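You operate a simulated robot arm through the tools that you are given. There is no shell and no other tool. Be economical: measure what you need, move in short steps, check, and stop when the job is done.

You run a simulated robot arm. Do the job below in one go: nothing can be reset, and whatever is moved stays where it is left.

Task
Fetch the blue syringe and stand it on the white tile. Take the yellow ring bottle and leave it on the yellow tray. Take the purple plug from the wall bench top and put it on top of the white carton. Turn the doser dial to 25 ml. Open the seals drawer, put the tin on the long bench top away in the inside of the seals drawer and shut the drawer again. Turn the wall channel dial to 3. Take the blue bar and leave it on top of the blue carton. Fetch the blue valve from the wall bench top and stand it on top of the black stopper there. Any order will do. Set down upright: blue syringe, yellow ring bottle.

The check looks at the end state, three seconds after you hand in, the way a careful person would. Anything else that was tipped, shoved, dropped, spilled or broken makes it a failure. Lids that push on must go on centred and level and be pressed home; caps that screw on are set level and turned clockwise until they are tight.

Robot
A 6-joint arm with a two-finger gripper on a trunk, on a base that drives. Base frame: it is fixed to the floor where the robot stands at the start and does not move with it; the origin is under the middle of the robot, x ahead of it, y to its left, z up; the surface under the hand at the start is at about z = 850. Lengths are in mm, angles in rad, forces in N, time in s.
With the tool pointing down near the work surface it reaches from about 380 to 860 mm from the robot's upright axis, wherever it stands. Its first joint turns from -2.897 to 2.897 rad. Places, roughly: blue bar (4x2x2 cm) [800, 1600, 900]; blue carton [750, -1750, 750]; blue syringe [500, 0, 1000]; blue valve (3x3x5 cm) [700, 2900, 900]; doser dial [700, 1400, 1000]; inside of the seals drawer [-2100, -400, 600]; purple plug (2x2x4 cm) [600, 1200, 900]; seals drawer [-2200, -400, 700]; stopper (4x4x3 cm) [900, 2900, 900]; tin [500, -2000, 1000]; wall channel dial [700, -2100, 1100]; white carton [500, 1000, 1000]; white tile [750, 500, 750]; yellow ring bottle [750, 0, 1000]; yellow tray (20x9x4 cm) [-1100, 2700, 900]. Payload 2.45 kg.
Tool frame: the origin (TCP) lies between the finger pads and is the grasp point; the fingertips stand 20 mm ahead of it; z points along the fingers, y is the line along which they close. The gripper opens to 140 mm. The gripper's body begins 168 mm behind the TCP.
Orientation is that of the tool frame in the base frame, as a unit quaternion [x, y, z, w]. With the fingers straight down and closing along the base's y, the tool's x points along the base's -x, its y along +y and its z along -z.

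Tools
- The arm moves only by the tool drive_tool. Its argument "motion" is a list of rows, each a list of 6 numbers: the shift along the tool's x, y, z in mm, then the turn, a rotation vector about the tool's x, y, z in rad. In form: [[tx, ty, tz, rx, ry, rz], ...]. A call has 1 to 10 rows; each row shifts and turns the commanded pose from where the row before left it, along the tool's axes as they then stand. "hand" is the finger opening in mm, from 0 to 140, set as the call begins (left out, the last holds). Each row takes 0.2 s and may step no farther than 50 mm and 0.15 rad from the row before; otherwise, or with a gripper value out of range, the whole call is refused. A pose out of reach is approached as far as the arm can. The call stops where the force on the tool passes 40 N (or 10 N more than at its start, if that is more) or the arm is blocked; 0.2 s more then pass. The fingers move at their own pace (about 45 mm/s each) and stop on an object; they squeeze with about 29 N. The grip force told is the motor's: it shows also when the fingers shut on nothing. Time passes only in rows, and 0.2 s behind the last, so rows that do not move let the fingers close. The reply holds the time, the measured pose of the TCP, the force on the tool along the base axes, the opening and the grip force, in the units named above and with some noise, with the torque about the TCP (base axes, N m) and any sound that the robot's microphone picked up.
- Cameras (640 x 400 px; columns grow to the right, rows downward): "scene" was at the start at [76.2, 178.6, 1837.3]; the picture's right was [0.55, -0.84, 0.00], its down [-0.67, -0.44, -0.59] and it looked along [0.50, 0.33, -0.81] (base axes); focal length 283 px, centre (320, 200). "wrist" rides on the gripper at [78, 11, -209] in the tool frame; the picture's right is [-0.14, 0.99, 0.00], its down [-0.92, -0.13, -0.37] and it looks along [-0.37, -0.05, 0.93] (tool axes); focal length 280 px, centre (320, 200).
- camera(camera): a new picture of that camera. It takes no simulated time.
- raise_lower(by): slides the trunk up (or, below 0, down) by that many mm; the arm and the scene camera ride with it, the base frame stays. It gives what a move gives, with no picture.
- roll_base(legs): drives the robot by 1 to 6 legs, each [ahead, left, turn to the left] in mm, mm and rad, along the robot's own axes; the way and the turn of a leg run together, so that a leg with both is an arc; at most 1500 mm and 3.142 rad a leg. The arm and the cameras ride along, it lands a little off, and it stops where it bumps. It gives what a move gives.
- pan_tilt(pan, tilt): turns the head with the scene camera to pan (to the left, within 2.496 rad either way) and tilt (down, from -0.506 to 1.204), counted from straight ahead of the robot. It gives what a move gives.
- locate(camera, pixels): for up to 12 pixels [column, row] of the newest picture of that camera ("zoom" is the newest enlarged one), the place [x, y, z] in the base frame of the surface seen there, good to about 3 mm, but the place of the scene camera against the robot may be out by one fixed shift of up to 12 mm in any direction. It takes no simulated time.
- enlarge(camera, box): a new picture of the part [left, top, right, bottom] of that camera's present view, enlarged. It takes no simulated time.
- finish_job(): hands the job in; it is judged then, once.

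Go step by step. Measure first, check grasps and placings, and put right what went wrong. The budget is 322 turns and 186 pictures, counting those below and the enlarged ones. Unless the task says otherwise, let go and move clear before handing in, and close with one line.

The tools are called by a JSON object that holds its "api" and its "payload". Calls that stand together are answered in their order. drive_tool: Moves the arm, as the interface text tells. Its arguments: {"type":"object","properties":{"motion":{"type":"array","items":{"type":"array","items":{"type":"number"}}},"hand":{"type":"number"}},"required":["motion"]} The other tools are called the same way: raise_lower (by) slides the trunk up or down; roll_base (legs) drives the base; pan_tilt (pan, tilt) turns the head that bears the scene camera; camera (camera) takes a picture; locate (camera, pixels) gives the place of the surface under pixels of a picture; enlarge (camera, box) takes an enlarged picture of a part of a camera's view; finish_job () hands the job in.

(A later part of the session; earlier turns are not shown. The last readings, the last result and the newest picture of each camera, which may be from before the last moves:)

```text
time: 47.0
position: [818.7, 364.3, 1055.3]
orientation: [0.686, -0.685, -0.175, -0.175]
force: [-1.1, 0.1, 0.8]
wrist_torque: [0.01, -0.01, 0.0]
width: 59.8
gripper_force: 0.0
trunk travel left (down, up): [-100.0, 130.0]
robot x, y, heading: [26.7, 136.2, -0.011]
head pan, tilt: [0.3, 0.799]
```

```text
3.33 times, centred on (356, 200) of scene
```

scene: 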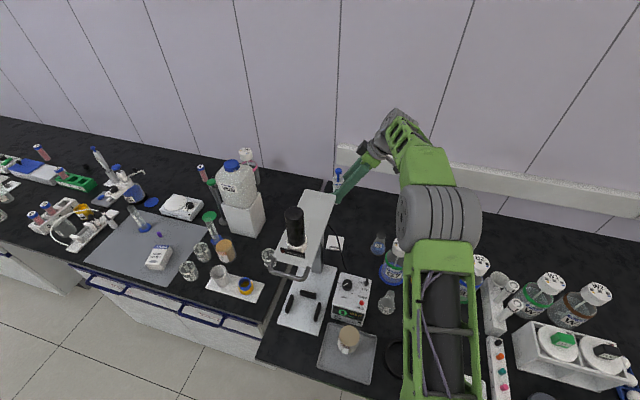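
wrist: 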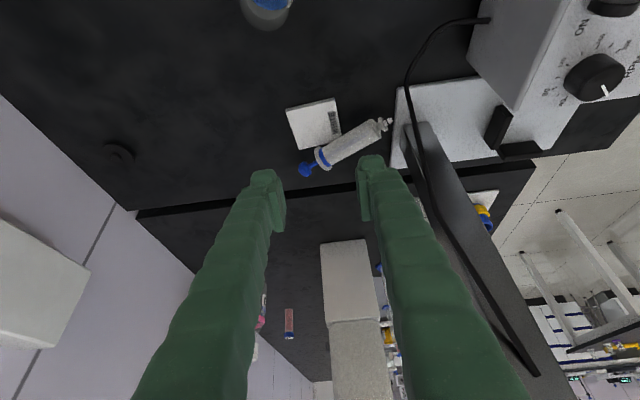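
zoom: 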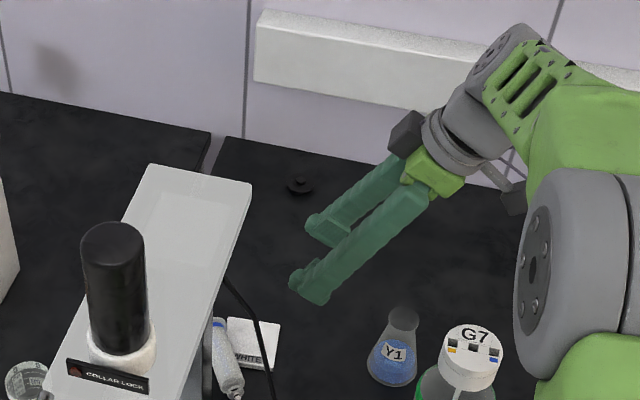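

The syringe fell over on release and now lies from the plunger (305,170) to the nozzle (388,122) in the wrist view. I'll measure how it lies.

{"api": "enlarge", "payload": {"camera": "wrist", "box": [270, 70, 430, 190]}}

```text
3.33 times, centred on (350, 130) of wrist
```

zoom: 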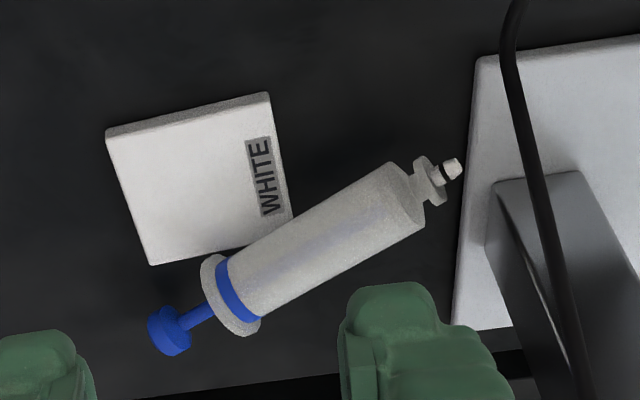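

{"api": "locate", "payload": {"camera": "zoom", "pixels": [[170, 330], [225, 300], [250, 280], [320, 235], [400, 195], [440, 175], [455, 168], [290, 210], [155, 255], [110, 135], [270, 95]]}}

{"api": "enlarge", "payload": {"camera": "scene", "box": [300, 210, 364, 260]}}

```text
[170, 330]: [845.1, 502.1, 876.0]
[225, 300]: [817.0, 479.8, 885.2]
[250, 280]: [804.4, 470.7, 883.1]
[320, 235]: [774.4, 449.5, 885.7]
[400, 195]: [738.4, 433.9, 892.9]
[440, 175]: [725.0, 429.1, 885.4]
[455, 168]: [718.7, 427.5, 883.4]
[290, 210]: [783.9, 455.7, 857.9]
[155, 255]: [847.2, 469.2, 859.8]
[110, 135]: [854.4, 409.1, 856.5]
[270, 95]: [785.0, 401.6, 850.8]
```

```text
8.00 times, centred on (332, 235) of scene
```

zoom: 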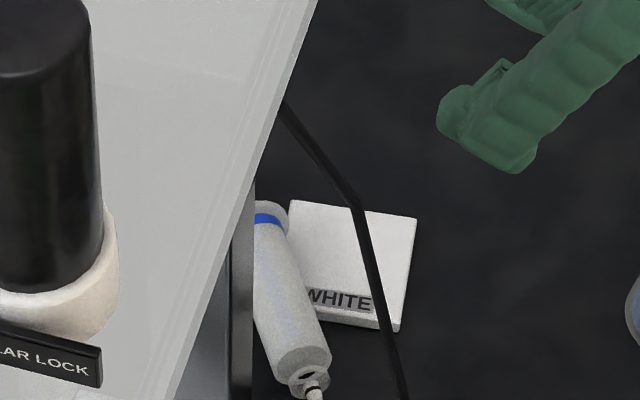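

The syringe axis runs from the nozzle (718,429) to the plunger (843,506), raised at about z 870. The plan is to pick it up, stand it up on open bench with the hand horizontal, then regrip and try again more gently. First I'll square the hand and yaw it so the camera is on the far side.

{"api": "drive_tool", "payload": {"motion": [[0, 0, -20, 0, 0.125, 0], [0, 0, 0, 0, 0.125, 0], [0, 0, 0, 0, 0.125, 0], [0, 0, 0, 0, 0.125, 0], [0, 0, 0, 0, 0, 0]]}}

{"api": "drive_tool", "payload": {"motion": [[0, 0, 0, 0, 0, -0.14], [0, 0, 0, 0, 0, -0.14], [0, 0, 0, 0, 0, -0.14], [0, 0, 0, 0, 0, -0.14], [0, 0, 0, 0, 0, -0.14], [0, 0, 0, 0, 0, -0.14], [0, 0, 0, 0, 0, -0.14], [0, 0, 0, 0, 0, -0.14], [0, 0, 0, 0, 0, -0.14], [0, 0, 0, 0, 0, -0.14]]}}

{"api": "drive_tool", "payload": {"motion": [[0, 0, 0, 0, 0, -0.14], [0, 0, 0, 0, 0, -0.14], [0, 0, 0, 0, 0, -0.14], [0, 0, 0, 0, 0, -0.14], [0, 0, 0, 0, 0, -0.134], [0, 0, 0, 0, 0, 0]]}}

{"api": "camera", "payload": {"camera": "wrist"}}

```text
time: 48.2
position: [819.6, 356.1, 1072.8]
orientation: [0.707, -0.707, 0.0, 0.0]
force: [0.1, 0.4, -0.3]
wrist_torque: [0.02, 0.02, 0.01]
width: 60.3
gripper_force: 0.0
trunk travel left (down, up): [-100.0, 130.0]
robot x, y, heading: [28.1, 134.0, -0.016]
head pan, tilt: [0.3, 0.799]
```

```text
time: 50.5
position: [817.5, 357.0, 1071.8]
orientation: [0.996, -0.084, -0.001, 0.001]
force: [-0.5, 0.1, -0.1]
wrist_torque: [0.01, 0.0, 0.02]
width: 60.1
gripper_force: 0.1
trunk travel left (down, up): [-100.0, 130.0]
robot x, y, heading: [28.0, 140.3, -0.011]
head pan, tilt: [0.3, 0.799]
```

```text
time: 51.9
position: [817.5, 358.2, 1073.1]
orientation: [0.996, 0.087, 0.0, 0.002]
force: [-0.4, 0.3, -0.2]
wrist_torque: [-0.03, 0.01, 0.01]
width: 60.2
gripper_force: 0.1
out of reach, approached as far as the arm can: row 3, 4, 5
trunk travel left (down, up): [-100.0, 130.0]
robot x, y, heading: [26.5, 136.1, -0.012]
head pan, tilt: [0.3, 0.799]
```

```text
147 pictures are left
```

wrist: 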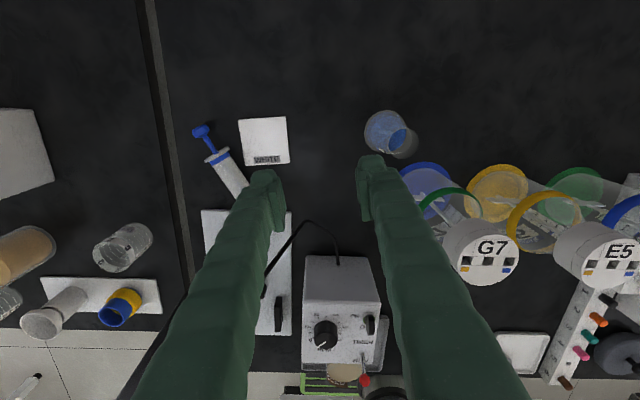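

The wrist joint hit its limit 20° short. I'll rotate the other way round (−340°) to get the same hand yaw from the other side of the range.

{"api": "drive_tool", "payload": {"motion": [[0, 0, 0, 0, 0, 0.148], [0, 0, 0, 0, 0, 0.148], [0, 0, 0, 0, 0, 0.148], [0, 0, 0, 0, 0, 0.148], [0, 0, 0, 0, 0, 0.148], [0, 0, 0, 0, 0, 0.148], [0, 0, 0, 0, 0, 0.148], [0, 0, 0, 0, 0, 0.148], [0, 0, 0, 0, 0, 0.148], [0, 0, 0, 0, 0, 0.148]]}}

{"api": "drive_tool", "payload": {"motion": [[0, 0, 0, 0, 0, 0.148], [0, 0, 0, 0, 0, 0.148], [0, 0, 0, 0, 0, 0.148], [0, 0, 0, 0, 0, 0.148], [0, 0, 0, 0, 0, 0.148], [0, 0, 0, 0, 0, 0.148], [0, 0, 0, 0, 0, 0.148], [0, 0, 0, 0, 0, 0.148], [0, 0, 0, 0, 0, 0.148], [0, 0, 0, 0, 0, 0.148]]}}

{"api": "drive_tool", "payload": {"motion": [[0, 0, 0, 0, 0, 0.148], [0, 0, 0, 0, 0, 0.148], [0, 0, 0, 0, 0, 0.148], [0, 0, 0, 0, 0, 0.148], [0, 0, 0, 0, 0, 0.148], [0, 0, 0, 0, 0, 0.148], [0, 0, 0, 0, 0, 0.148], [0, 0, 0, 0, 0, 0.148], [0, 0, 0, 0, 0, 0.148], [0, 0, 0, 0, 0, 0.148]]}}

{"api": "drive_tool", "payload": {"motion": [[0, 0, 0, 0, 0, 0.148], [0, 0, 0, 0, 0, 0.148], [0, 0, 0, 0, 0, 0.148], [0, 0, 0, 0, 0, 0.148], [0, 0, 0, 0, 0, 0.148], [0, 0, 0, 0, 0, 0.148], [0, 0, 0, 0, 0, 0.148], [0, 0, 0, 0, 0, 0.148], [0, 0, 0, 0, 0, 0.148], [0, 0, 0, 0, 0, 0.148]]}}

{"api": "camera", "payload": {"camera": "wrist"}}

```text
time: 54.0
position: [818.5, 356.8, 1073.3]
orientation: [0.793, -0.609, 0.002, 0.002]
force: [-0.1, 0.4, 0.1]
wrist_torque: [0.01, 0.01, 0.02]
width: 60.1
gripper_force: 0.0
trunk travel left (down, up): [-100.0, 130.0]
robot x, y, heading: [27.3, 132.2, -0.007]
head pan, tilt: [0.3, 0.799]
```

```text
time: 56.2
position: [819.7, 357.4, 1073.5]
orientation: [-0.176, 0.984, -0.002, 0.001]
force: [0.0, -0.3, -0.9]
wrist_torque: [-0.01, -0.02, -0.01]
width: 60.3
gripper_force: 0.0
trunk travel left (down, up): [-100.0, 130.0]
robot x, y, heading: [26.8, 135.5, -0.015]
head pan, tilt: [0.3, 0.799]
```

```text
time: 58.5
position: [818.6, 357.2, 1072.0]
orientation: [0.534, 0.845, -0.003, 0.002]
force: [0.8, 0.1, 0.2]
wrist_torque: [-0.02, 0.01, -0.01]
width: 60.4
gripper_force: 0.0
trunk travel left (down, up): [-100.0, 130.0]
robot x, y, heading: [29.4, 134.9, -0.016]
head pan, tilt: [0.3, 0.799]
```

```text
time: 60.6
position: [817.0, 357.0, 1071.8]
orientation: [0.965, 0.264, 0.0, 0.002]
force: [0.3, -0.2, 0.7]
wrist_torque: [-0.01, 0.01, 0.03]
width: 60.2
gripper_force: 0.1
trunk travel left (down, up): [-100.0, 130.0]
robot x, y, heading: [28.4, 138.4, -0.009]
head pan, tilt: [0.3, 0.799]
```

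```text
146 pictures are left
```

wrist: 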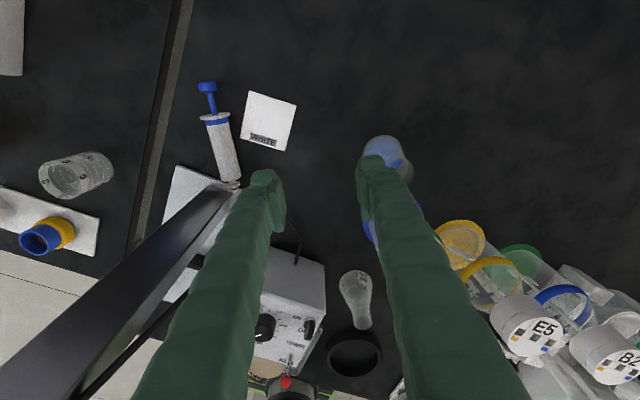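

The yaw is now 30.6°. I'll enlarge on the syringe to get its axis from above.

{"api": "enlarge", "payload": {"camera": "wrist", "box": [170, 65, 330, 205]}}

```text
2.86 times, centred on (250, 135) of wrist
```

zoom: 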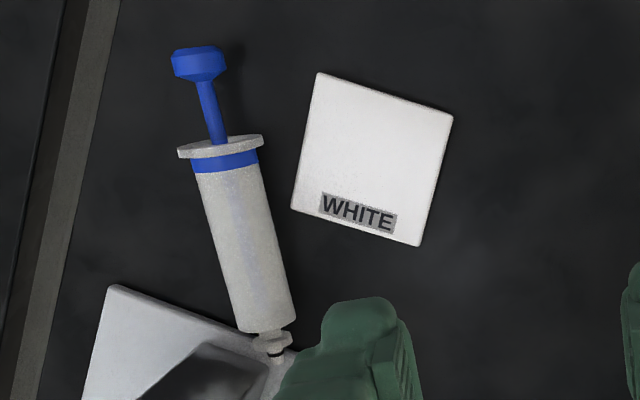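

{"api": "locate", "payload": {"camera": "zoom", "pixels": [[203, 190], [232, 190], [262, 190], [215, 240], [245, 240], [274, 240], [236, 310], [262, 310], [290, 305], [275, 345], [200, 55], [275, 355]]}}

```text
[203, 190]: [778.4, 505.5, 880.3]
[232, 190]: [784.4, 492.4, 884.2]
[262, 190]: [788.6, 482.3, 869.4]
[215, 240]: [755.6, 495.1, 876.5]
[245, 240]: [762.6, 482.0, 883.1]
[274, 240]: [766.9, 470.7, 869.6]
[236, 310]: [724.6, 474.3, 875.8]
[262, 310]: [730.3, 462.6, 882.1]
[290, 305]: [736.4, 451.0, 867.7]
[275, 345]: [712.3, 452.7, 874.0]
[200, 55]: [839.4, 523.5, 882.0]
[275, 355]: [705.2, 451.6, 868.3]
```

The syringe has rolled a little; its axis now passes (762,486,869) at 28.6°. I'll lean the hand away from the plate and go to a pre-grasp point above it, then recheck.

{"api": "drive_tool", "payload": {"hand": 42, "motion": [[-29.4, -29, 0, 0, 0, 0], [0, 0, 0, 0.117, 0, 0], [0, 0, 0, 0.117, 0, 0], [0, 0, 0, 0.117, 0, 0], [23.7, -36.8, 13.5, 0, 0, 0], [23.7, -36.8, 13.5, 0, 0, 0], [0, 0, 0, 0, 0, 0]]}}

{"api": "enlarge", "payload": {"camera": "wrist", "box": [220, 60, 420, 220]}}

{"api": "camera", "payload": {"camera": "scene"}}

```text
time: 62.2
position: [780.5, 459.4, 1070.5]
orientation: [0.95, 0.26, -0.047, -0.165]
force: [0.3, 0.2, 0.3]
wrist_torque: [0.0, 0.0, -0.06]
width: 42.3
gripper_force: 0.0
trunk travel left (down, up): [-100.0, 130.0]
robot x, y, heading: [31.0, 136.8, -0.004]
head pan, tilt: [0.3, 0.799]
```

```text
2.50 times, centred on (320, 140) of wrist
```

zoom: 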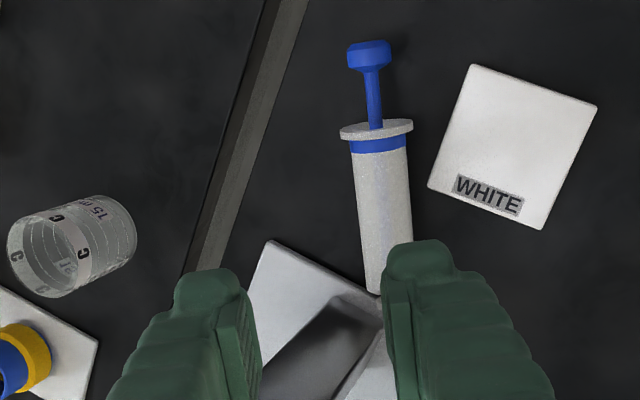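

```text
143 pictures are left
```

scene: 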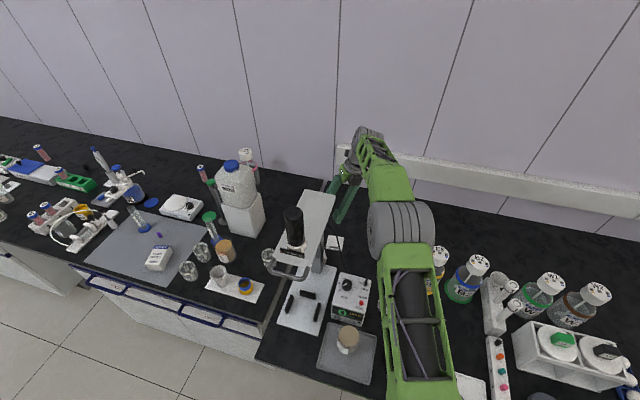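

{"api": "locate", "payload": {"camera": "zoom", "pixels": [[356, 180], [382, 180], [408, 180], [362, 230], [387, 230], [376, 285], [388, 240], [370, 55]]}}

```text
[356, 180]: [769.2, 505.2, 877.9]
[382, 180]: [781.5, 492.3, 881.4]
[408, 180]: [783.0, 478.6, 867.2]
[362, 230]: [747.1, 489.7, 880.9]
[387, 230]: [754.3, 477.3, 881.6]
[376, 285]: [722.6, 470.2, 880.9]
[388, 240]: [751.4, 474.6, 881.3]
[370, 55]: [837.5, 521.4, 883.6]
```

The position is confirmed, axis through (762,486,868). I'll descend to the pre-grasp point and advance along the approach.

{"api": "drive_tool", "payload": {"motion": [[-0.7, 13, 35.7, 0, 0, 0], [-0.7, 13, 35.7, 0, 0, 0], [-0.7, 13, 35.7, 0, 0, 0], [0, 0, 0, 0, 0, 0]]}}

{"api": "camera", "payload": {"camera": "wrist"}}

{"api": "enlarge", "payload": {"camera": "scene", "box": [260, 100, 452, 260]}}

```text
time: 63.2
position: [777.0, 457.2, 957.2]
orientation: [0.95, 0.261, -0.045, -0.166]
force: [0.6, -0.8, -0.3]
wrist_torque: [-0.04, 0.01, -0.04]
width: 42.0
gripper_force: 0.0
trunk travel left (down, up): [-100.0, 130.0]
robot x, y, heading: [31.6, 136.4, -0.012]
head pan, tilt: [0.3, 0.799]
```

```text
142 pictures are left
```

wrist: 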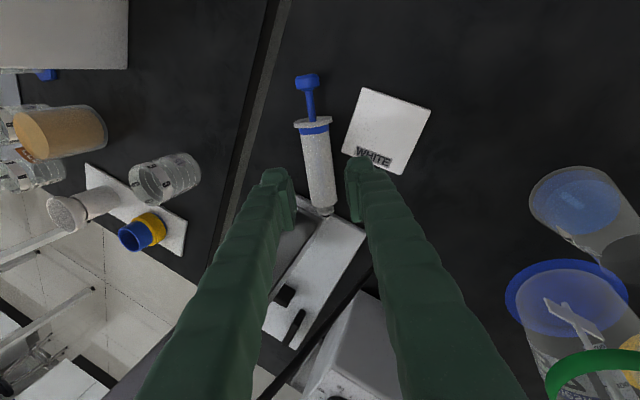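

```text
2.50 times, centred on (356, 180) of scene
```

zoom: 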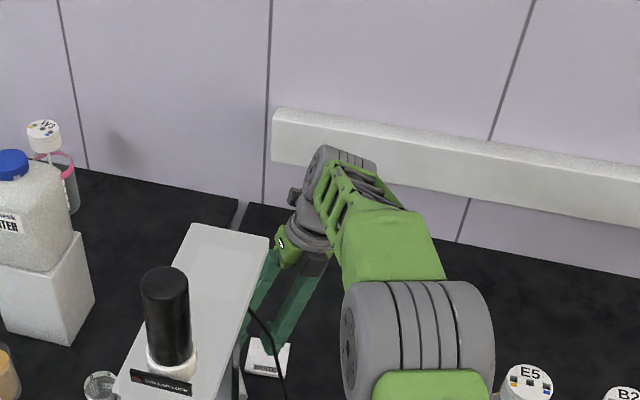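

There is clearance everywhere. I'll shift 9 mm toward the nozzle to spare the tile corner, advance 80 mm and close.

{"api": "drive_tool", "payload": {"motion": [[-8.7, 0, 30, 0, 0, 0], [0, 0, 30, 0, 0, 0], [0, 0, 20, 0, 0, 0], [0, 0, 0, 0, 0, 0]]}}

{"api": "drive_tool", "payload": {"hand": 15, "motion": [[0, 0, 0, 0, 0, 0], [0, 0, 0, 0, 0, 0], [0, 0, 0, 0, 0, 0]]}}

{"api": "camera", "payload": {"camera": "wrist"}}

```text
time: 64.2
position: [754.7, 475.9, 884.1]
orientation: [0.95, 0.262, -0.046, -0.166]
force: [-0.6, -0.6, 8.1]
wrist_torque: [-0.22, -0.28, 0.0]
width: 40.2
gripper_force: 0.0
trunk travel left (down, up): [-100.0, 130.0]
robot x, y, heading: [27.8, 136.8, -0.013]
head pan, tilt: [0.3, 0.799]
```

```text
time: 65.0
position: [755.0, 476.1, 883.2]
orientation: [0.95, 0.261, -0.047, -0.166]
force: [0.1, 0.3, -0.4]
wrist_torque: [0.03, 0.01, -0.02]
width: 27.0
gripper_force: 29.5
trunk travel left (down, up): [-100.0, 130.0]
robot x, y, heading: [27.0, 136.9, -0.011]
head pan, tilt: [0.3, 0.799]
```

```text
140 pictures are left
```

wrist: 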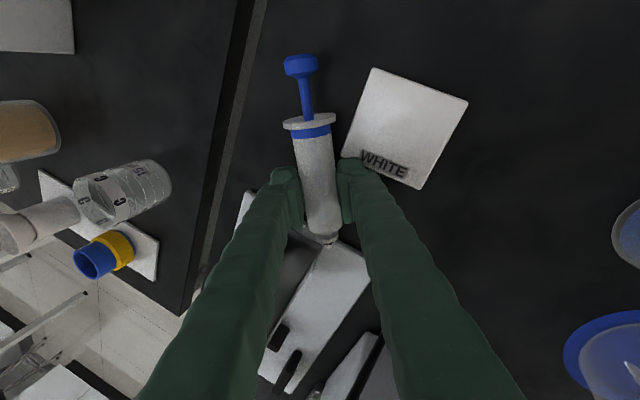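

It gripped near the fingertips (27.0 mm). I'll lift gently and check that it holds.

{"api": "drive_tool", "payload": {"motion": [[0, -3.4, -9.4, 0, 0, 0], [0, -3.4, -9.4, 0, 0, 0], [0, -6.8, -18.8, 0, 0, 0], [0, 0, 0, 0, 0, 0]]}}

{"api": "camera", "payload": {"camera": "wrist"}}

```text
time: 66.0
position: [756.5, 475.9, 922.6]
orientation: [0.95, 0.261, -0.047, -0.165]
force: [-0.4, 0.6, -0.7]
wrist_torque: [-0.01, 0.03, -0.02]
width: 27.3
gripper_force: 29.0
trunk travel left (down, up): [-100.0, 130.0]
robot x, y, heading: [27.4, 134.4, -0.011]
head pan, tilt: [0.3, 0.799]
```

```text
139 pictures are left
```

wrist: 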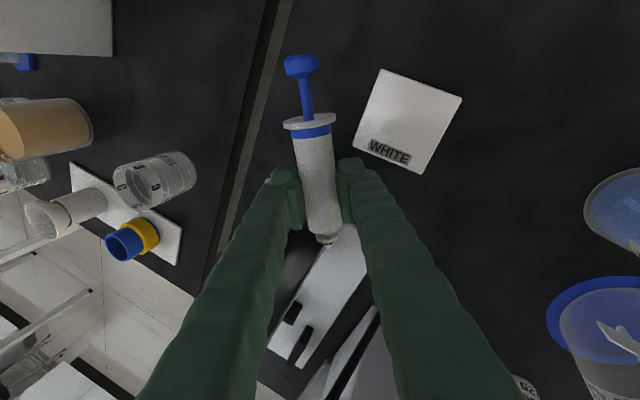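

It holds. I'll lift up and away from the plate.

{"api": "drive_tool", "payload": {"motion": [[0, -0.8, -48.7, 0, 0, 0], [0, -0.8, -48.7, 0, 0, 0], [0, -0.8, -48.7, 0, 0, 0], [0, -0.8, -48.7, 0, 0, 0], [0, -0.8, -48.7, 0, 0, 0], [0, 0, 0, 0, 0, 0]]}}

```text
time: 67.5
position: [793.8, 408.7, 1152.8]
orientation: [0.95, 0.261, -0.046, -0.165]
force: [0.4, 0.3, -0.7]
wrist_torque: [0.01, 0.03, -0.01]
width: 27.0
gripper_force: 28.9
trunk travel left (down, up): [-100.0, 130.0]
robot x, y, heading: [27.0, 134.2, -0.008]
head pan, tilt: [0.3, 0.799]
```

I'll unlean, move toward open space and then check the syringe's alignment in the hand.

{"api": "drive_tool", "payload": {"motion": [[0, 0, 0, -0.117, 0, 0], [0, 0, 0, -0.117, 0, 0], [0, 0, 0, -0.117, 0, 0], [-23.3, 32.5, 0, 0, 0, 0], [-23.3, 32.5, 0, 0, 0, 0], [-23.3, 32.5, 0, 0, 0, 0], [-23.3, 32.5, 0, 0, 0, 0]]}}

{"api": "roll_base", "payload": {"legs": [[-230, 0, 0]]}}

{"api": "enlarge", "payload": {"camera": "wrist", "box": [240, 30, 400, 250]}}

```text
time: 69.0
position: [780.9, 247.7, 1153.9]
orientation: [0.964, 0.265, 0.0, 0.002]
force: [0.8, -1.0, -0.4]
wrist_torque: [0.04, 0.03, 0.02]
width: 26.7
gripper_force: 28.6
trunk travel left (down, up): [-100.0, 130.0]
robot x, y, heading: [28.9, 133.4, -0.008]
head pan, tilt: [0.3, 0.799]
```

```text
time: 70.8
position: [550.5, 252.3, 1155.3]
orientation: [0.964, 0.266, 0.001, 0.002]
force: [-0.8, -0.1, -0.7]
wrist_torque: [-0.02, -0.05, 0.03]
width: 26.5
gripper_force: 29.2
trunk travel left (down, up): [-100.0, 130.0]
robot x, y, heading: [-203.0, 136.5, -0.016]
head pan, tilt: [0.3, 0.799]
```

```text
1.82 times, centred on (320, 140) of wrist
```

zoom: 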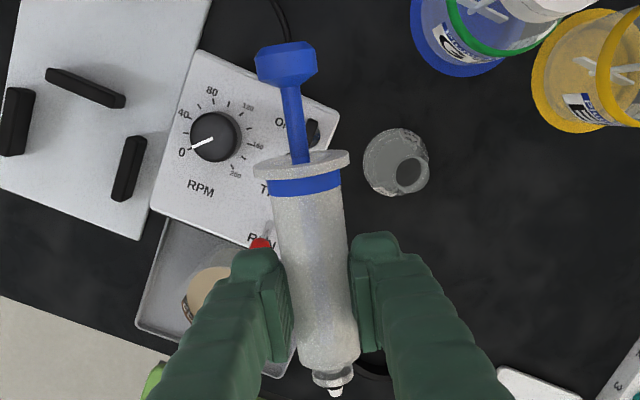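

The grip is marginal at 26.5 mm, so I'll set the syringe down lying on open bench near (600,40) and regrip deeper. I'll yaw so that the later upright pose is radial.

{"api": "drive_tool", "payload": {"motion": [[-13, 41.6, 0, 0, 0, 0], [-13, 41.6, 0, 0, 0, 0], [-13, 41.6, 0, 0, 0, 0], [-13, 41.6, 0, 0, 0, 0], [-13, 41.6, 0, 0, 0, 0], [0, 0, 0, 0, 0, 0.13], [0, 0, 0, 0, 0, 0.13], [0, 0, 0, 0, 0, 0.13], [0, 0, 0, 0, 0, 0.13], [0, 0, 0, 0, 0, 0.13]]}}

{"api": "drive_tool", "payload": {"motion": [[0, 0, 50, 0, 0, 0], [0, 0, 50, 0, 0, 0], [0, 0, 50, 0, 0, 0], [0, 0, 50, 0, 0, 0], [0, 0, 50, 0, 0, 0], [0, 0, 0, 0, 0, 0]]}}

{"api": "camera", "payload": {"camera": "wrist"}}

```text
time: 73.0
position: [598.1, 23.8, 1153.6]
orientation: [1.0, -0.014, 0.002, -0.004]
force: [0.0, -0.3, -1.0]
wrist_torque: [-0.13, 0.05, 0.04]
width: 26.2
gripper_force: 28.7
out of reach, approached as far as the arm can: row 10
trunk travel left (down, up): [-100.0, 130.0]
robot x, y, heading: [-204.0, 137.3, -0.008]
head pan, tilt: [0.3, 0.799]
```

```text
time: 74.4
position: [599.0, 27.1, 903.6]
orientation: [1.0, -0.013, 0.001, -0.005]
force: [0.5, 0.6, 0.0]
wrist_torque: [0.0, 0.02, -0.01]
width: 26.3
gripper_force: 28.9
trunk travel left (down, up): [-100.0, 130.0]
robot x, y, heading: [-204.2, 140.3, -0.011]
head pan, tilt: [0.3, 0.799]
```

```text
137 pictures are left
```

wrist: 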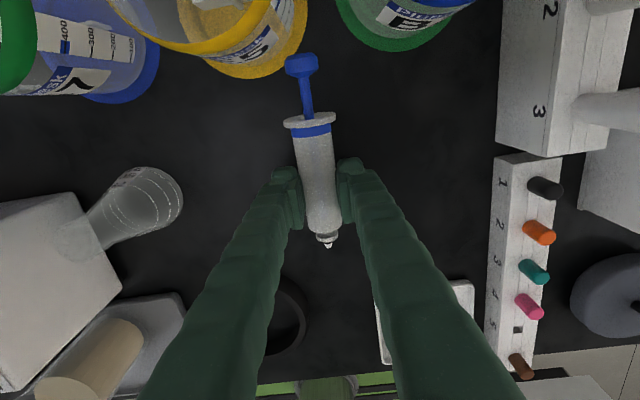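

Now I'll ease down until the syringe rests on the bench.

{"api": "drive_tool", "payload": {"motion": [[0, 0, 4, 0, 0, 0], [0, 0, 4, 0, 0, 0], [0, 0, 2, 0, 0, 0], [0, 0, 0, 0, 0, 0]]}}

{"api": "drive_tool", "payload": {"motion": [[0, 0, 2, 0, 0, 0], [0, 0, 2, 0, 0, 0], [0, 0, 0, 0, 0, 0]]}}

```text
time: 75.4
position: [598.0, 25.9, 894.7]
orientation: [1.0, -0.014, 0.001, -0.005]
force: [1.0, 0.5, -0.5]
wrist_torque: [0.03, 0.03, -0.02]
width: 26.7
gripper_force: 28.9
trunk travel left (down, up): [-100.0, 130.0]
robot x, y, heading: [-201.7, 137.5, -0.01]
head pan, tilt: [0.3, 0.799]
```

```text
time: 76.2
position: [599.1, 26.0, 890.7]
orientation: [1.0, -0.014, 0.002, -0.004]
force: [-0.4, 0.3, -1.8]
wrist_torque: [0.0, -0.01, -0.01]
width: 26.3
gripper_force: 29.2
trunk travel left (down, up): [-100.0, 130.0]
robot x, y, heading: [-203.8, 138.4, -0.009]
head pan, tilt: [0.3, 0.799]
```

{"api": "drive_tool", "payload": {"motion": [[0, 0, 2, 0, 0, 0], [0, 0, 0, 0, 0, 0]]}}

{"api": "drive_tool", "payload": {"motion": [[0, 0, 2, 0, 0, 0], [0, 0, 0, 0, 0, 0]]}}

{"api": "drive_tool", "payload": {"motion": [[0, 0, 2, 0, 0, 0], [0, 0, 0, 0, 0, 0]]}}

```text
time: 76.8
position: [598.1, 26.6, 887.8]
orientation: [1.0, -0.014, 0.002, -0.004]
force: [-1.7, -0.5, -0.7]
wrist_torque: [-0.01, 0.03, 0.02]
width: 26.4
gripper_force: 28.5
trunk travel left (down, up): [-100.0, 130.0]
robot x, y, heading: [-205.6, 135.2, -0.013]
head pan, tilt: [0.3, 0.799]
```

```text
time: 77.4
position: [598.7, 26.6, 885.8]
orientation: [1.0, -0.014, 0.002, -0.005]
force: [0.4, 0.1, -1.4]
wrist_torque: [-0.01, 0.01, 0.03]
width: 26.0
gripper_force: 28.5
trunk travel left (down, up): [-100.0, 130.0]
robot x, y, heading: [-204.9, 136.1, -0.009]
head pan, tilt: [0.3, 0.799]
```

```text
time: 78.0
position: [598.4, 26.7, 884.0]
orientation: [1.0, -0.014, 0.003, -0.005]
force: [-0.3, -0.2, 5.5]
wrist_torque: [-0.01, 0.23, 0.0]
width: 26.1
gripper_force: 29.2
trunk travel left (down, up): [-100.0, 130.0]
robot x, y, heading: [-198.6, 139.4, -0.011]
head pan, tilt: [0.3, 0.799]
```

Contact. I'll open just slightly, go 11 mm deeper and regrip.

{"api": "drive_tool", "payload": {"hand": 36, "motion": [[0, 0, 0, 0, 0, 0], [0, 0, 4, 0, 0, 0], [0, 0, 4, 0, 0, 0], [0, 0, 3, 0, 0, 0], [0, 0, 0, 0, 0, 0]]}}

{"api": "drive_tool", "payload": {"hand": 15, "motion": [[0, 0, 0, 0, 0, 0], [0, 0, 0, 0, 0, 0], [0, 0, 0, 0, 0, 0]]}}

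{"api": "camera", "payload": {"camera": "wrist"}}

```text
time: 79.2
position: [599.8, 26.4, 872.9]
orientation: [1.0, -0.014, 0.002, -0.004]
force: [1.1, 0.8, -0.3]
wrist_torque: [-0.01, 0.01, 0.03]
width: 36.1
gripper_force: 0.0
trunk travel left (down, up): [-100.0, 130.0]
robot x, y, heading: [-199.9, 135.4, -0.014]
head pan, tilt: [0.3, 0.799]
```

```text
time: 80.0
position: [600.0, 26.2, 872.6]
orientation: [1.0, -0.014, 0.002, -0.004]
force: [0.7, 0.2, -0.5]
wrist_torque: [-0.04, -0.02, 0.0]
width: 28.3
gripper_force: 28.9
trunk travel left (down, up): [-100.0, 130.0]
robot x, y, heading: [-203.0, 137.3, -0.01]
head pan, tilt: [0.3, 0.799]
```

```text
136 pictures are left
```

wrist: 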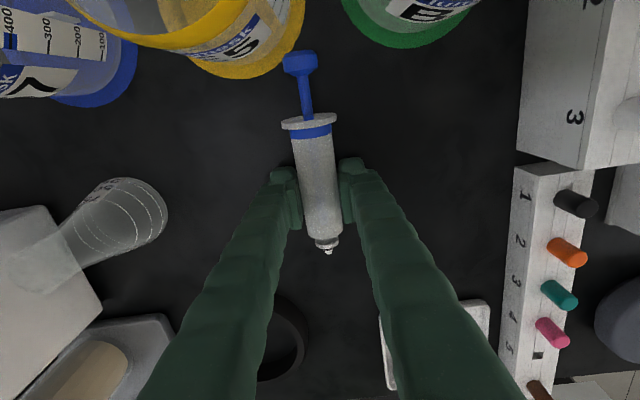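

A good deep grip at 28.3 mm. I'll lift to about z 1000 and pitch the hand to horizontal, about 88° since the axis lies about 2° nose-down.

{"api": "drive_tool", "payload": {"motion": [[0, 0, -45, 0, 0, 0], [0, 0, -45, 0, 0, 0], [0, 0, -45, 0, 0, 0], [0, 0, 0, 0, 0.14, 0], [0, 0, 0, 0, 0.14, 0], [0, 0, 0, 0, 0.14, 0], [0, 0, 0, 0, 0.14, 0], [0, 0, 0, 0, 0.14, 0]]}}

{"api": "camera", "payload": {"camera": "scene"}}

```text
time: 81.8
position: [602.1, 35.2, 1008.7]
orientation: [0.962, -0.01, 0.273, -0.014]
force: [-0.2, -1.0, -0.4]
wrist_torque: [0.0, 0.04, 0.0]
width: 28.4
gripper_force: 28.9
out of reach, approached as far as the arm can: row 7, 8
trunk travel left (down, up): [-100.0, 130.0]
robot x, y, heading: [-198.6, 138.1, -0.012]
head pan, tilt: [0.3, 0.799]
```

```text
135 pictures are left
```

scene: 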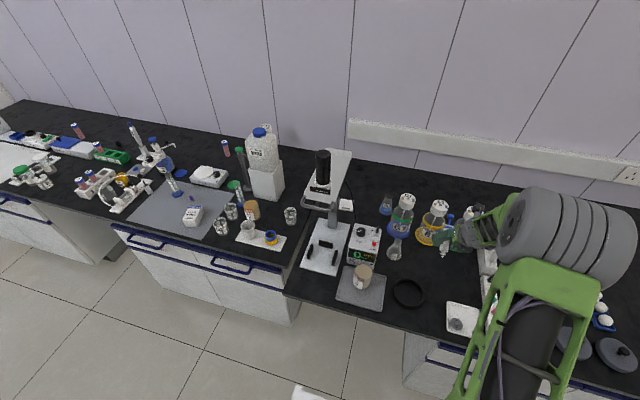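

A wrist limit stopped the pitch at 0.55 rad. I'll yaw 0.3 rad about the vertical to get away from the limit and continue.

{"api": "drive_tool", "payload": {"motion": [[0, 0, 0, 0.053, 0, -0.085], [0, 0, 0, 0.053, 0, -0.085], [0, 0, 0, 0.053, 0, -0.085], [0, 0, 0, 0, 0.14, 0], [0, 0, 0, 0, 0.14, 0], [0, 0, 0, 0, 0.14, 0], [0, 0, 0, 0, 0.14, 0]]}}

```text
time: 83.4
position: [603.0, 35.9, 1010.2]
orientation: [0.838, 0.114, 0.526, -0.092]
force: [-0.7, 0.1, -1.1]
wrist_torque: [0.02, 0.08, 0.02]
width: 28.3
gripper_force: 28.6
trunk travel left (down, up): [-100.0, 130.0]
robot x, y, heading: [-200.4, 140.0, -0.015]
head pan, tilt: [0.3, 0.799]
```

The pitch continues freely. I'll finish the pitch, correct the 0.034 rad roll, and check in the scene camera.

{"api": "drive_tool", "payload": {"motion": [[0, 0, 0, 0, 0.137, 0], [0, 0, 0, 0, 0.137, 0], [0, 0, 0, 0, 0.137, 0], [0, 0, 0, 0, 0, -0.034], [0, 0, 0, 0, 0, 0]]}}

{"api": "pan_tilt", "payload": {"pan": -0.1, "tilt": 0.7}}

{"api": "camera", "payload": {"camera": "scene"}}

{"api": "camera", "payload": {"camera": "wrist"}}

```text
time: 84.6
position: [601.1, 36.2, 1008.4]
orientation: [0.712, 0.105, 0.687, -0.102]
force: [-0.4, -0.4, -0.7]
wrist_torque: [-0.01, 0.02, -0.01]
width: 28.1
gripper_force: 29.5
trunk travel left (down, up): [-100.0, 130.0]
robot x, y, heading: [-200.1, 139.8, -0.014]
head pan, tilt: [0.3, 0.799]
```

```text
time: 85.5
position: [601.5, 35.5, 1009.9]
orientation: [0.711, 0.104, 0.688, -0.101]
force: [-0.2, 0.0, -1.3]
wrist_torque: [0.0, 0.03, -0.02]
width: 28.5
gripper_force: 29.0
trunk travel left (down, up): [-100.0, 130.0]
robot x, y, heading: [-201.3, 137.0, -0.012]
head pan, tilt: [-0.099, 0.7]
```

```text
134 pictures are left
```

scene: 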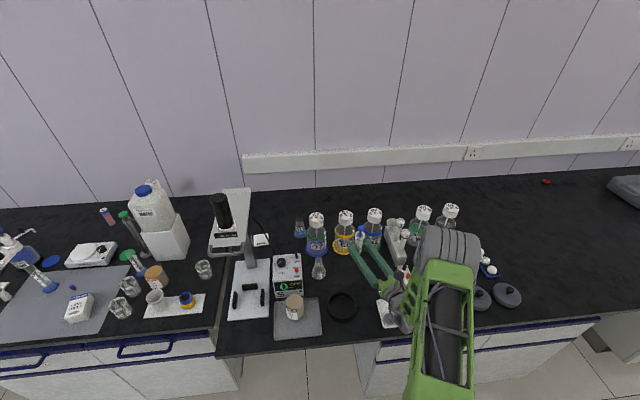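

```text
133 pictures are left
```

wrist: 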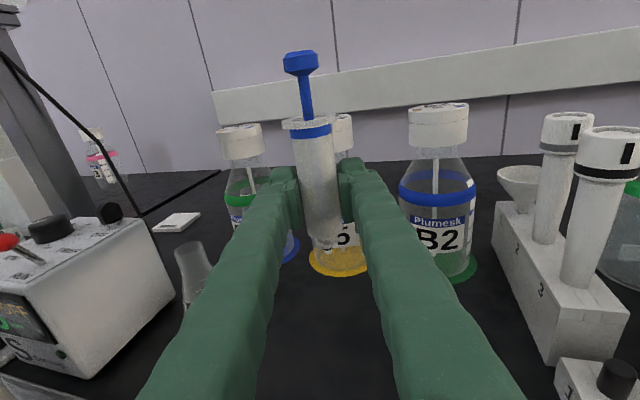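

The syringe looks nearly parallel to the vertical in the wrist view. I'll check its pitch from the scene camera.

{"api": "enlarge", "payload": {"camera": "scene", "box": [328, 218, 408, 268]}}

{"api": "enlarge", "payload": {"camera": "wrist", "box": [240, 30, 400, 270]}}

```text
8.00 times, centred on (368, 243) of scene
```

zoom: 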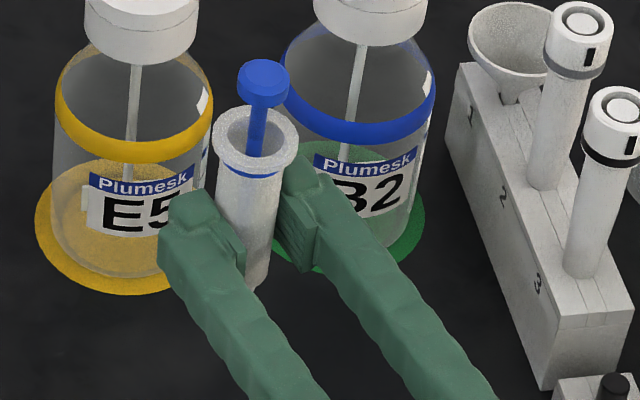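

```text
1.67 times, centred on (320, 150) of wrist
```

zoom: 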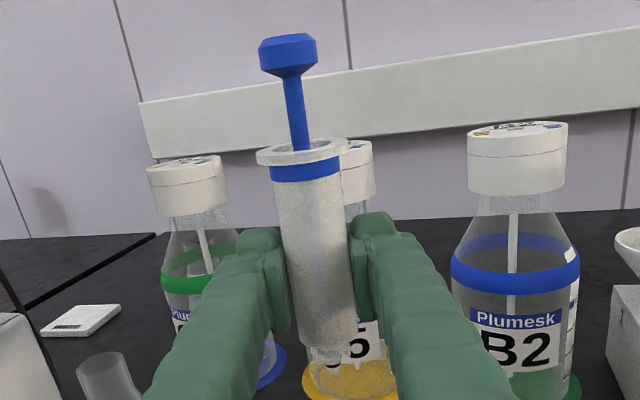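

{"api": "locate", "payload": {"camera": "zoom", "pixels": [[307, 200], [313, 250], [322, 310], [325, 335], [333, 368], [290, 45], [302, 157]]}}

```text
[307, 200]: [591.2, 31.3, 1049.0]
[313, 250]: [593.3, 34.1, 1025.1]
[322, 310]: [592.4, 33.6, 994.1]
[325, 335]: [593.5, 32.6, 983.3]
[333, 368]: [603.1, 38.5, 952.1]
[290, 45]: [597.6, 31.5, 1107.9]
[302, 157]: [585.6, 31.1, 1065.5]
```

The barrel shows about 1° residual lean, so I'll trim that and lower toward the bench, with contact expected at TCP z≈908.

{"api": "drive_tool", "payload": {"motion": [[-30, 0, 0, 0, -0.015, -0.013], [-30, 0, 0, 0, 0, 0], [-30, 0, 0, 0, 0, 0], [0, 0, 0, 0, 0, 0]]}}

{"api": "drive_tool", "payload": {"motion": [[-3, 0, 0, 0, 0, 0], [-2, 0, 0, 0, 0, 0], [0, 0, 0, 0, 0, 0]]}}

{"api": "enlarge", "payload": {"camera": "wrist", "box": [240, 30, 400, 270]}}

```text
time: 86.5
position: [597.3, 34.1, 918.9]
orientation: [0.716, 0.111, 0.682, -0.097]
force: [0.1, 0.0, -0.7]
wrist_torque: [0.02, 0.0, -0.01]
width: 28.4
gripper_force: 29.4
trunk travel left (down, up): [-100.0, 130.0]
robot x, y, heading: [-199.7, 139.6, -0.012]
head pan, tilt: [-0.099, 0.7]
```

```text
time: 87.3
position: [599.0, 34.5, 914.8]
orientation: [0.717, 0.111, 0.682, -0.096]
force: [-0.6, -0.5, -0.4]
wrist_torque: [0.02, -0.02, -0.01]
width: 28.2
gripper_force: 28.9
trunk travel left (down, up): [-100.0, 130.0]
robot x, y, heading: [-201.3, 137.6, -0.013]
head pan, tilt: [-0.099, 0.7]
```

```text
1.67 times, centred on (320, 150) of wrist
```

zoom: 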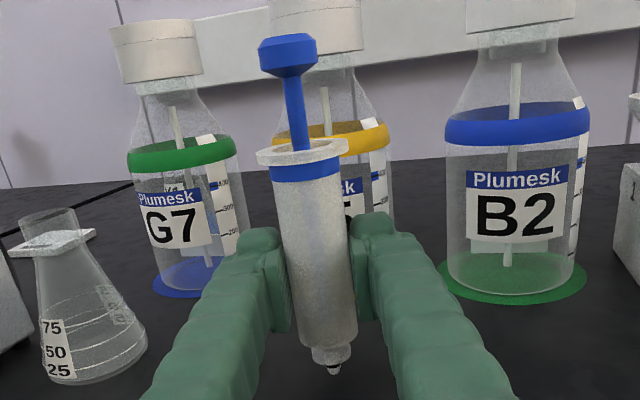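

{"api": "drive_tool", "payload": {"motion": [[-1.5, 0, 0, 0, 0, 0], [-1.5, 0, 0, 0, 0, 0], [0, 0, 0, 0, 0, 0]]}}

{"api": "drive_tool", "payload": {"motion": [[-1, 0, 0, 0, 0, 0], [-1, 0, 0, 0, 0, 0], [0, 0, 0, 0, 0, 0]]}}

{"api": "drive_tool", "payload": {"motion": [[-1, 0, 0, 0, 0, 0], [0, 0, 0, 0, 0, 0]]}}

```text
time: 88.1
position: [597.6, 33.1, 912.3]
orientation: [0.716, 0.11, 0.683, -0.097]
force: [0.0, 0.0, -0.5]
wrist_torque: [0.0, 0.0, 0.03]
width: 28.4
gripper_force: 29.0
trunk travel left (down, up): [-100.0, 130.0]
robot x, y, heading: [-198.4, 137.0, -0.012]
head pan, tilt: [-0.099, 0.7]
```

```text
time: 88.9
position: [597.6, 33.6, 909.2]
orientation: [0.717, 0.111, 0.682, -0.097]
force: [0.8, -0.1, -1.0]
wrist_torque: [-0.02, 0.01, 0.02]
width: 28.1
gripper_force: 28.7
trunk travel left (down, up): [-100.0, 130.0]
robot x, y, heading: [-202.5, 136.8, -0.009]
head pan, tilt: [-0.099, 0.7]
```

```text
time: 89.5
position: [597.3, 33.2, 908.6]
orientation: [0.716, 0.11, 0.683, -0.096]
force: [1.3, 0.7, 3.4]
wrist_torque: [0.02, -0.05, -0.02]
width: 28.2
gripper_force: 28.8
trunk travel left (down, up): [-100.0, 130.0]
robot x, y, heading: [-203.2, 137.3, -0.013]
head pan, tilt: [-0.099, 0.7]
```

Contact at 3.4 N. I'll open only to 33 mm so the fingers act as guards, and see whether it stands.

{"api": "drive_tool", "payload": {"hand": 33, "motion": [[0, 0, 0, 0, 0, 0], [0, 0, 0, 0, 0, 0], [0, 0, 0, 0, 0, 0], [0, 0, 0, 0, 0, 0]]}}

{"api": "enlarge", "payload": {"camera": "wrist", "box": [240, 30, 400, 270]}}

```text
time: 90.5
position: [598.3, 34.1, 909.0]
orientation: [0.716, 0.111, 0.682, -0.097]
force: [0.2, -0.2, 0.5]
wrist_torque: [-0.02, 0.03, -0.01]
width: 33.0
gripper_force: 0.2
trunk travel left (down, up): [-100.0, 130.0]
robot x, y, heading: [-202.1, 137.0, -0.015]
head pan, tilt: [-0.099, 0.7]
```

```text
1.67 times, centred on (320, 150) of wrist
```

zoom: 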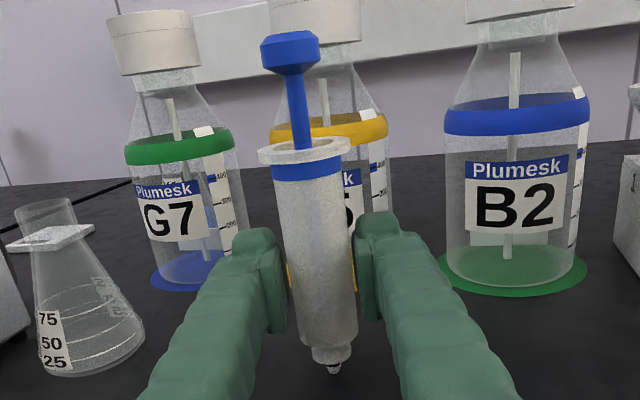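

The syringe stands free between the fingers, so it does balance on its tip. I'll open, back straight out and raise the hand.

{"api": "drive_tool", "payload": {"hand": 70, "motion": [[0, 0, 0, 0, 0, 0], [0, 0, 0, 0, 0, 0], [0, 0, -20, 0, 0, 0], [0, 0, -40, 0, 0, 0], [0, 0, -40, 0, 0, 0], [0, 0, -40, 0, 0, 0], [40, 0, 0, 0, 0, 0], [45, 0, 0, 0, 0, 0], [45, 0, 0, 0, 0, 0], [45, 0, 0, 0, 0, 0]]}}

{"api": "drive_tool", "payload": {"motion": [[0, 0, 0, 0, -0.15, 0], [0, 0, 0, 0, -0.15, 0], [0, 0, 0, 0, -0.15, 0], [0, 0, 0, 0, -0.15, 0], [0, 0, 0, 0, -0.15, 0], [0, 0, 0, 0, -0.15, 0], [0, 0, 0, 0, -0.15, 0], [0, 0, 0, 0, -0.15, 0], [0, 0, 0, 0, -0.15, 0], [0, 0, 0, 0, -0.15, 0]]}}

{"api": "camera", "payload": {"camera": "wrist"}}

```text
time: 92.7
position: [471.8, -1.6, 1090.2]
orientation: [0.716, 0.11, 0.682, -0.097]
force: [-0.7, -0.2, 0.6]
wrist_torque: [0.01, -0.04, -0.06]
width: 70.0
gripper_force: 0.0
trunk travel left (down, up): [-100.0, 130.0]
robot x, y, heading: [-203.0, 136.6, -0.009]
head pan, tilt: [-0.099, 0.7]
```

```text
time: 94.9
position: [472.2, -2.9, 1089.4]
orientation: [0.989, 0.146, 0.009, 0.005]
force: [-0.1, -0.4, -0.5]
wrist_torque: [0.0, 0.04, 0.0]
width: 70.1
gripper_force: 0.1
trunk travel left (down, up): [-100.0, 130.0]
robot x, y, heading: [-199.9, 132.2, -0.009]
head pan, tilt: [-0.099, 0.7]
```

```text
128 pictures are left
```

wrist: 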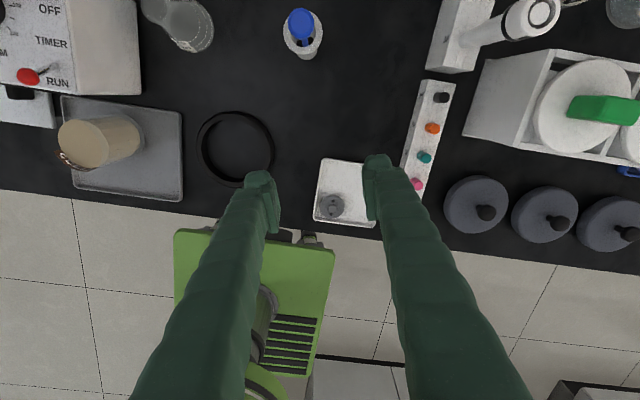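

The syringe is standing at (302,35). I'll raise the hand, yaw so that x_tool points to +y, and drive forward again.

{"api": "drive_tool", "payload": {"motion": [[0, 0, -40, 0.0125, -0.016, 0], [0, 0, -45, 0, 0, -0.142], [0, 0, 0, 0, 0, -0.142], [0, 0, 0, 0, 0, -0.142], [0, 0, 0, 0, 0, -0.142], [0, 0, 0, 0, 0, -0.142], [0, 0, 0, 0, 0, -0.142], [0, 0, 0, 0, 0, -0.142], [0, 0, 0, 0, 0, -0.142], [0, 0, 0, 0, 0, -0.142]]}}

{"api": "roll_base", "payload": {"legs": [[212, 0, 0.01]]}}

{"api": "camera", "payload": {"camera": "wrist"}}

```text
time: 97.1
position: [470.3, -2.1, 1175.1]
orientation: [0.706, 0.708, 0.002, 0.002]
force: [-0.2, 0.0, -0.4]
wrist_torque: [0.02, 0.0, -0.01]
width: 70.1
gripper_force: 0.1
trunk travel left (down, up): [-100.0, 130.0]
robot x, y, heading: [-202.3, 136.6, -0.016]
head pan, tilt: [-0.099, 0.7]
```

```text
time: 98.7
position: [682.9, 4.4, 1174.8]
orientation: [0.702, 0.712, 0.002, 0.001]
force: [0.1, 0.9, -0.7]
wrist_torque: [0.0, 0.07, 0.0]
width: 69.9
gripper_force: 0.1
trunk travel left (down, up): [-100.0, 130.0]
robot x, y, heading: [6.6, 142.5, -0.003]
head pan, tilt: [-0.099, 0.7]
```

```text
127 pictures are left
```

wrist: 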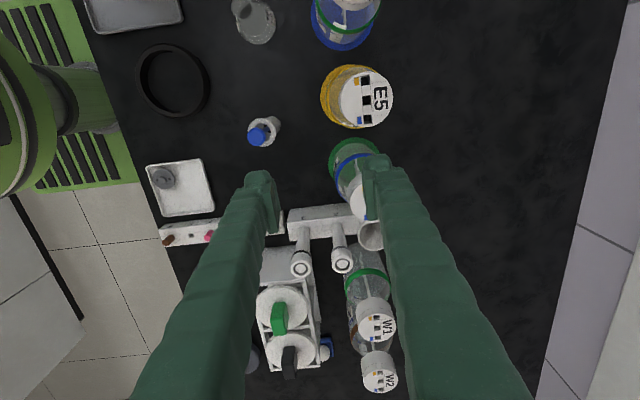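

{"api": "enlarge", "payload": {"camera": "wrist", "box": [232, 100, 312, 160]}}

{"api": "locate", "payload": {"camera": "zoom", "pixels": [[210, 240], [320, 200], [340, 120], [240, 130], [350, 100], [190, 300]]}}

```text
6.67 times, centred on (272, 130) of wrist
```

zoom: 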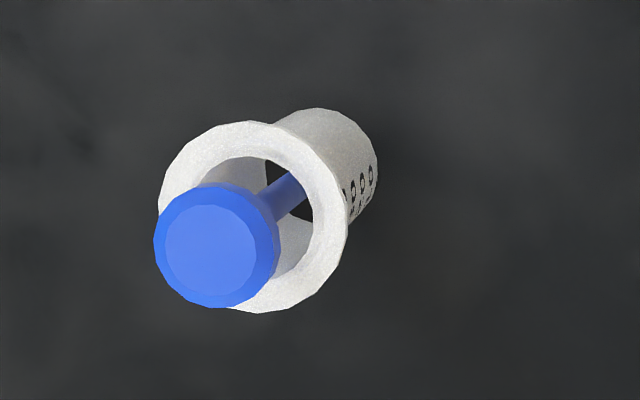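

```text
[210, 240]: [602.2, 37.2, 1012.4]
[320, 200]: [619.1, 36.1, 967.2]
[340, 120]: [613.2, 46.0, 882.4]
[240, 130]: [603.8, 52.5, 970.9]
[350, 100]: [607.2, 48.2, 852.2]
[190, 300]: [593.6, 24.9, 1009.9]
```

The syringe axis is at (602,36). I'll move over it, lean 0.5, and descend to the grip height of z 916.

{"api": "drive_tool", "payload": {"motion": [[16, -40.5, 0, 0, 0, 0], [16, -40.5, 0, 0, 0, 0], [0, 0, 0, 0, 0.125, 0], [0, 0, 0, 0, 0.125, 0], [0, 0, 0, 0, 0.125, 0], [0, 0, 0, 0, 0.125, 0], [0, 0, 0, 0, 0, 0]]}}

{"api": "drive_tool", "payload": {"motion": [[-24, 0, 43.9, 0, 0, 0], [-24, 0, 43.9, 0, 0, 0], [-24, 0, 43.9, 0, 0, 0], [0, 0, 0, 0, 0, 0]]}}

{"api": "camera", "payload": {"camera": "wrist"}}

```text
time: 100.3
position: [601.7, 36.0, 1175.8]
orientation: [0.68, 0.69, 0.177, -0.176]
force: [0.8, 0.3, -0.1]
wrist_torque: [0.01, 0.0, -0.04]
width: 70.0
gripper_force: 0.0
trunk travel left (down, up): [-100.0, 130.0]
robot x, y, heading: [8.4, 139.1, 0.002]
head pan, tilt: [-0.099, 0.7]
```

```text
time: 101.3
position: [602.1, 37.1, 1024.2]
orientation: [0.68, 0.69, 0.175, -0.175]
force: [0.2, -0.1, 0.6]
wrist_torque: [-0.01, -0.01, -0.02]
width: 69.9
gripper_force: 0.1
trunk travel left (down, up): [-100.0, 130.0]
robot x, y, heading: [10.2, 138.4, -0.003]
head pan, tilt: [-0.099, 0.7]
```

```text
125 pictures are left
```

wrist: 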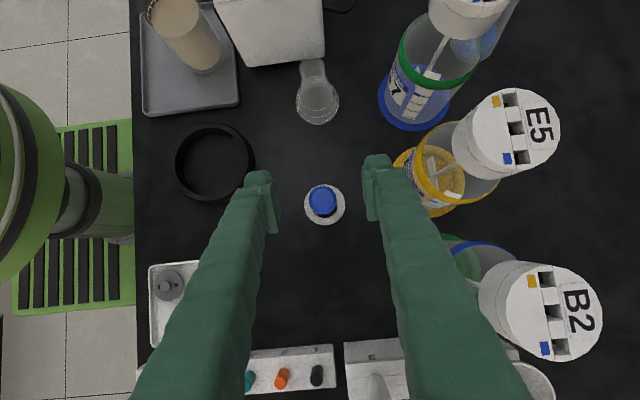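

The fingers are centred round the syringe (322,203). I'll go down the rest of the way and close.

{"api": "drive_tool", "payload": {"motion": [[-24, 0, 43.9, 0, 0, 0], [-24, 0, 43.9, 0, 0, 0], [-3.8, 0, 7, 0, 0, 0], [0, 0, 0, 0, 0, 0]]}}

{"api": "drive_tool", "payload": {"hand": 15, "motion": [[0, 0, 0, 0, 0, 0], [0, 0, 0, 0, 0, 0], [0, 0, 0, 0, 0, 0], [0, 0, 0, 0, 0, 0], [0, 0, 0, 0, 0, 0]]}}

{"api": "camera", "payload": {"camera": "wrist"}}

```text
time: 102.3
position: [603.9, 37.0, 918.2]
orientation: [0.68, 0.69, 0.176, -0.175]
force: [0.2, -0.9, -0.8]
wrist_torque: [-0.03, -0.02, 0.0]
width: 69.8
gripper_force: 0.0
trunk travel left (down, up): [-100.0, 130.0]
robot x, y, heading: [9.5, 136.8, 0.005]
head pan, tilt: [-0.099, 0.7]
```

```text
time: 103.5
position: [601.8, 37.2, 918.1]
orientation: [0.68, 0.69, 0.175, -0.175]
force: [1.2, -0.1, -0.1]
wrist_torque: [0.02, -0.03, 0.03]
width: 29.0
gripper_force: 29.3
trunk travel left (down, up): [-100.0, 130.0]
robot x, y, heading: [8.8, 136.8, 0.0]
head pan, tilt: [-0.099, 0.7]
```

```text
124 pictures are left
```

wrist: 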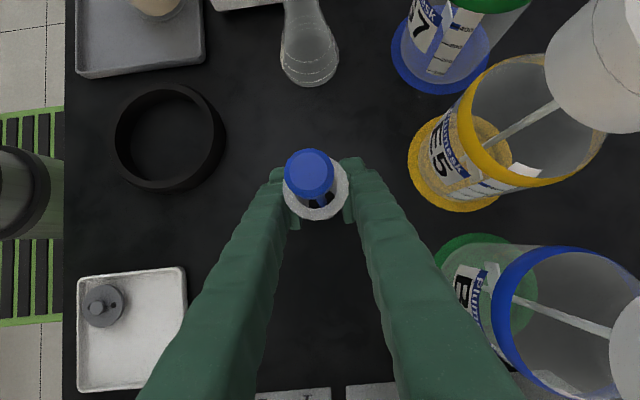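

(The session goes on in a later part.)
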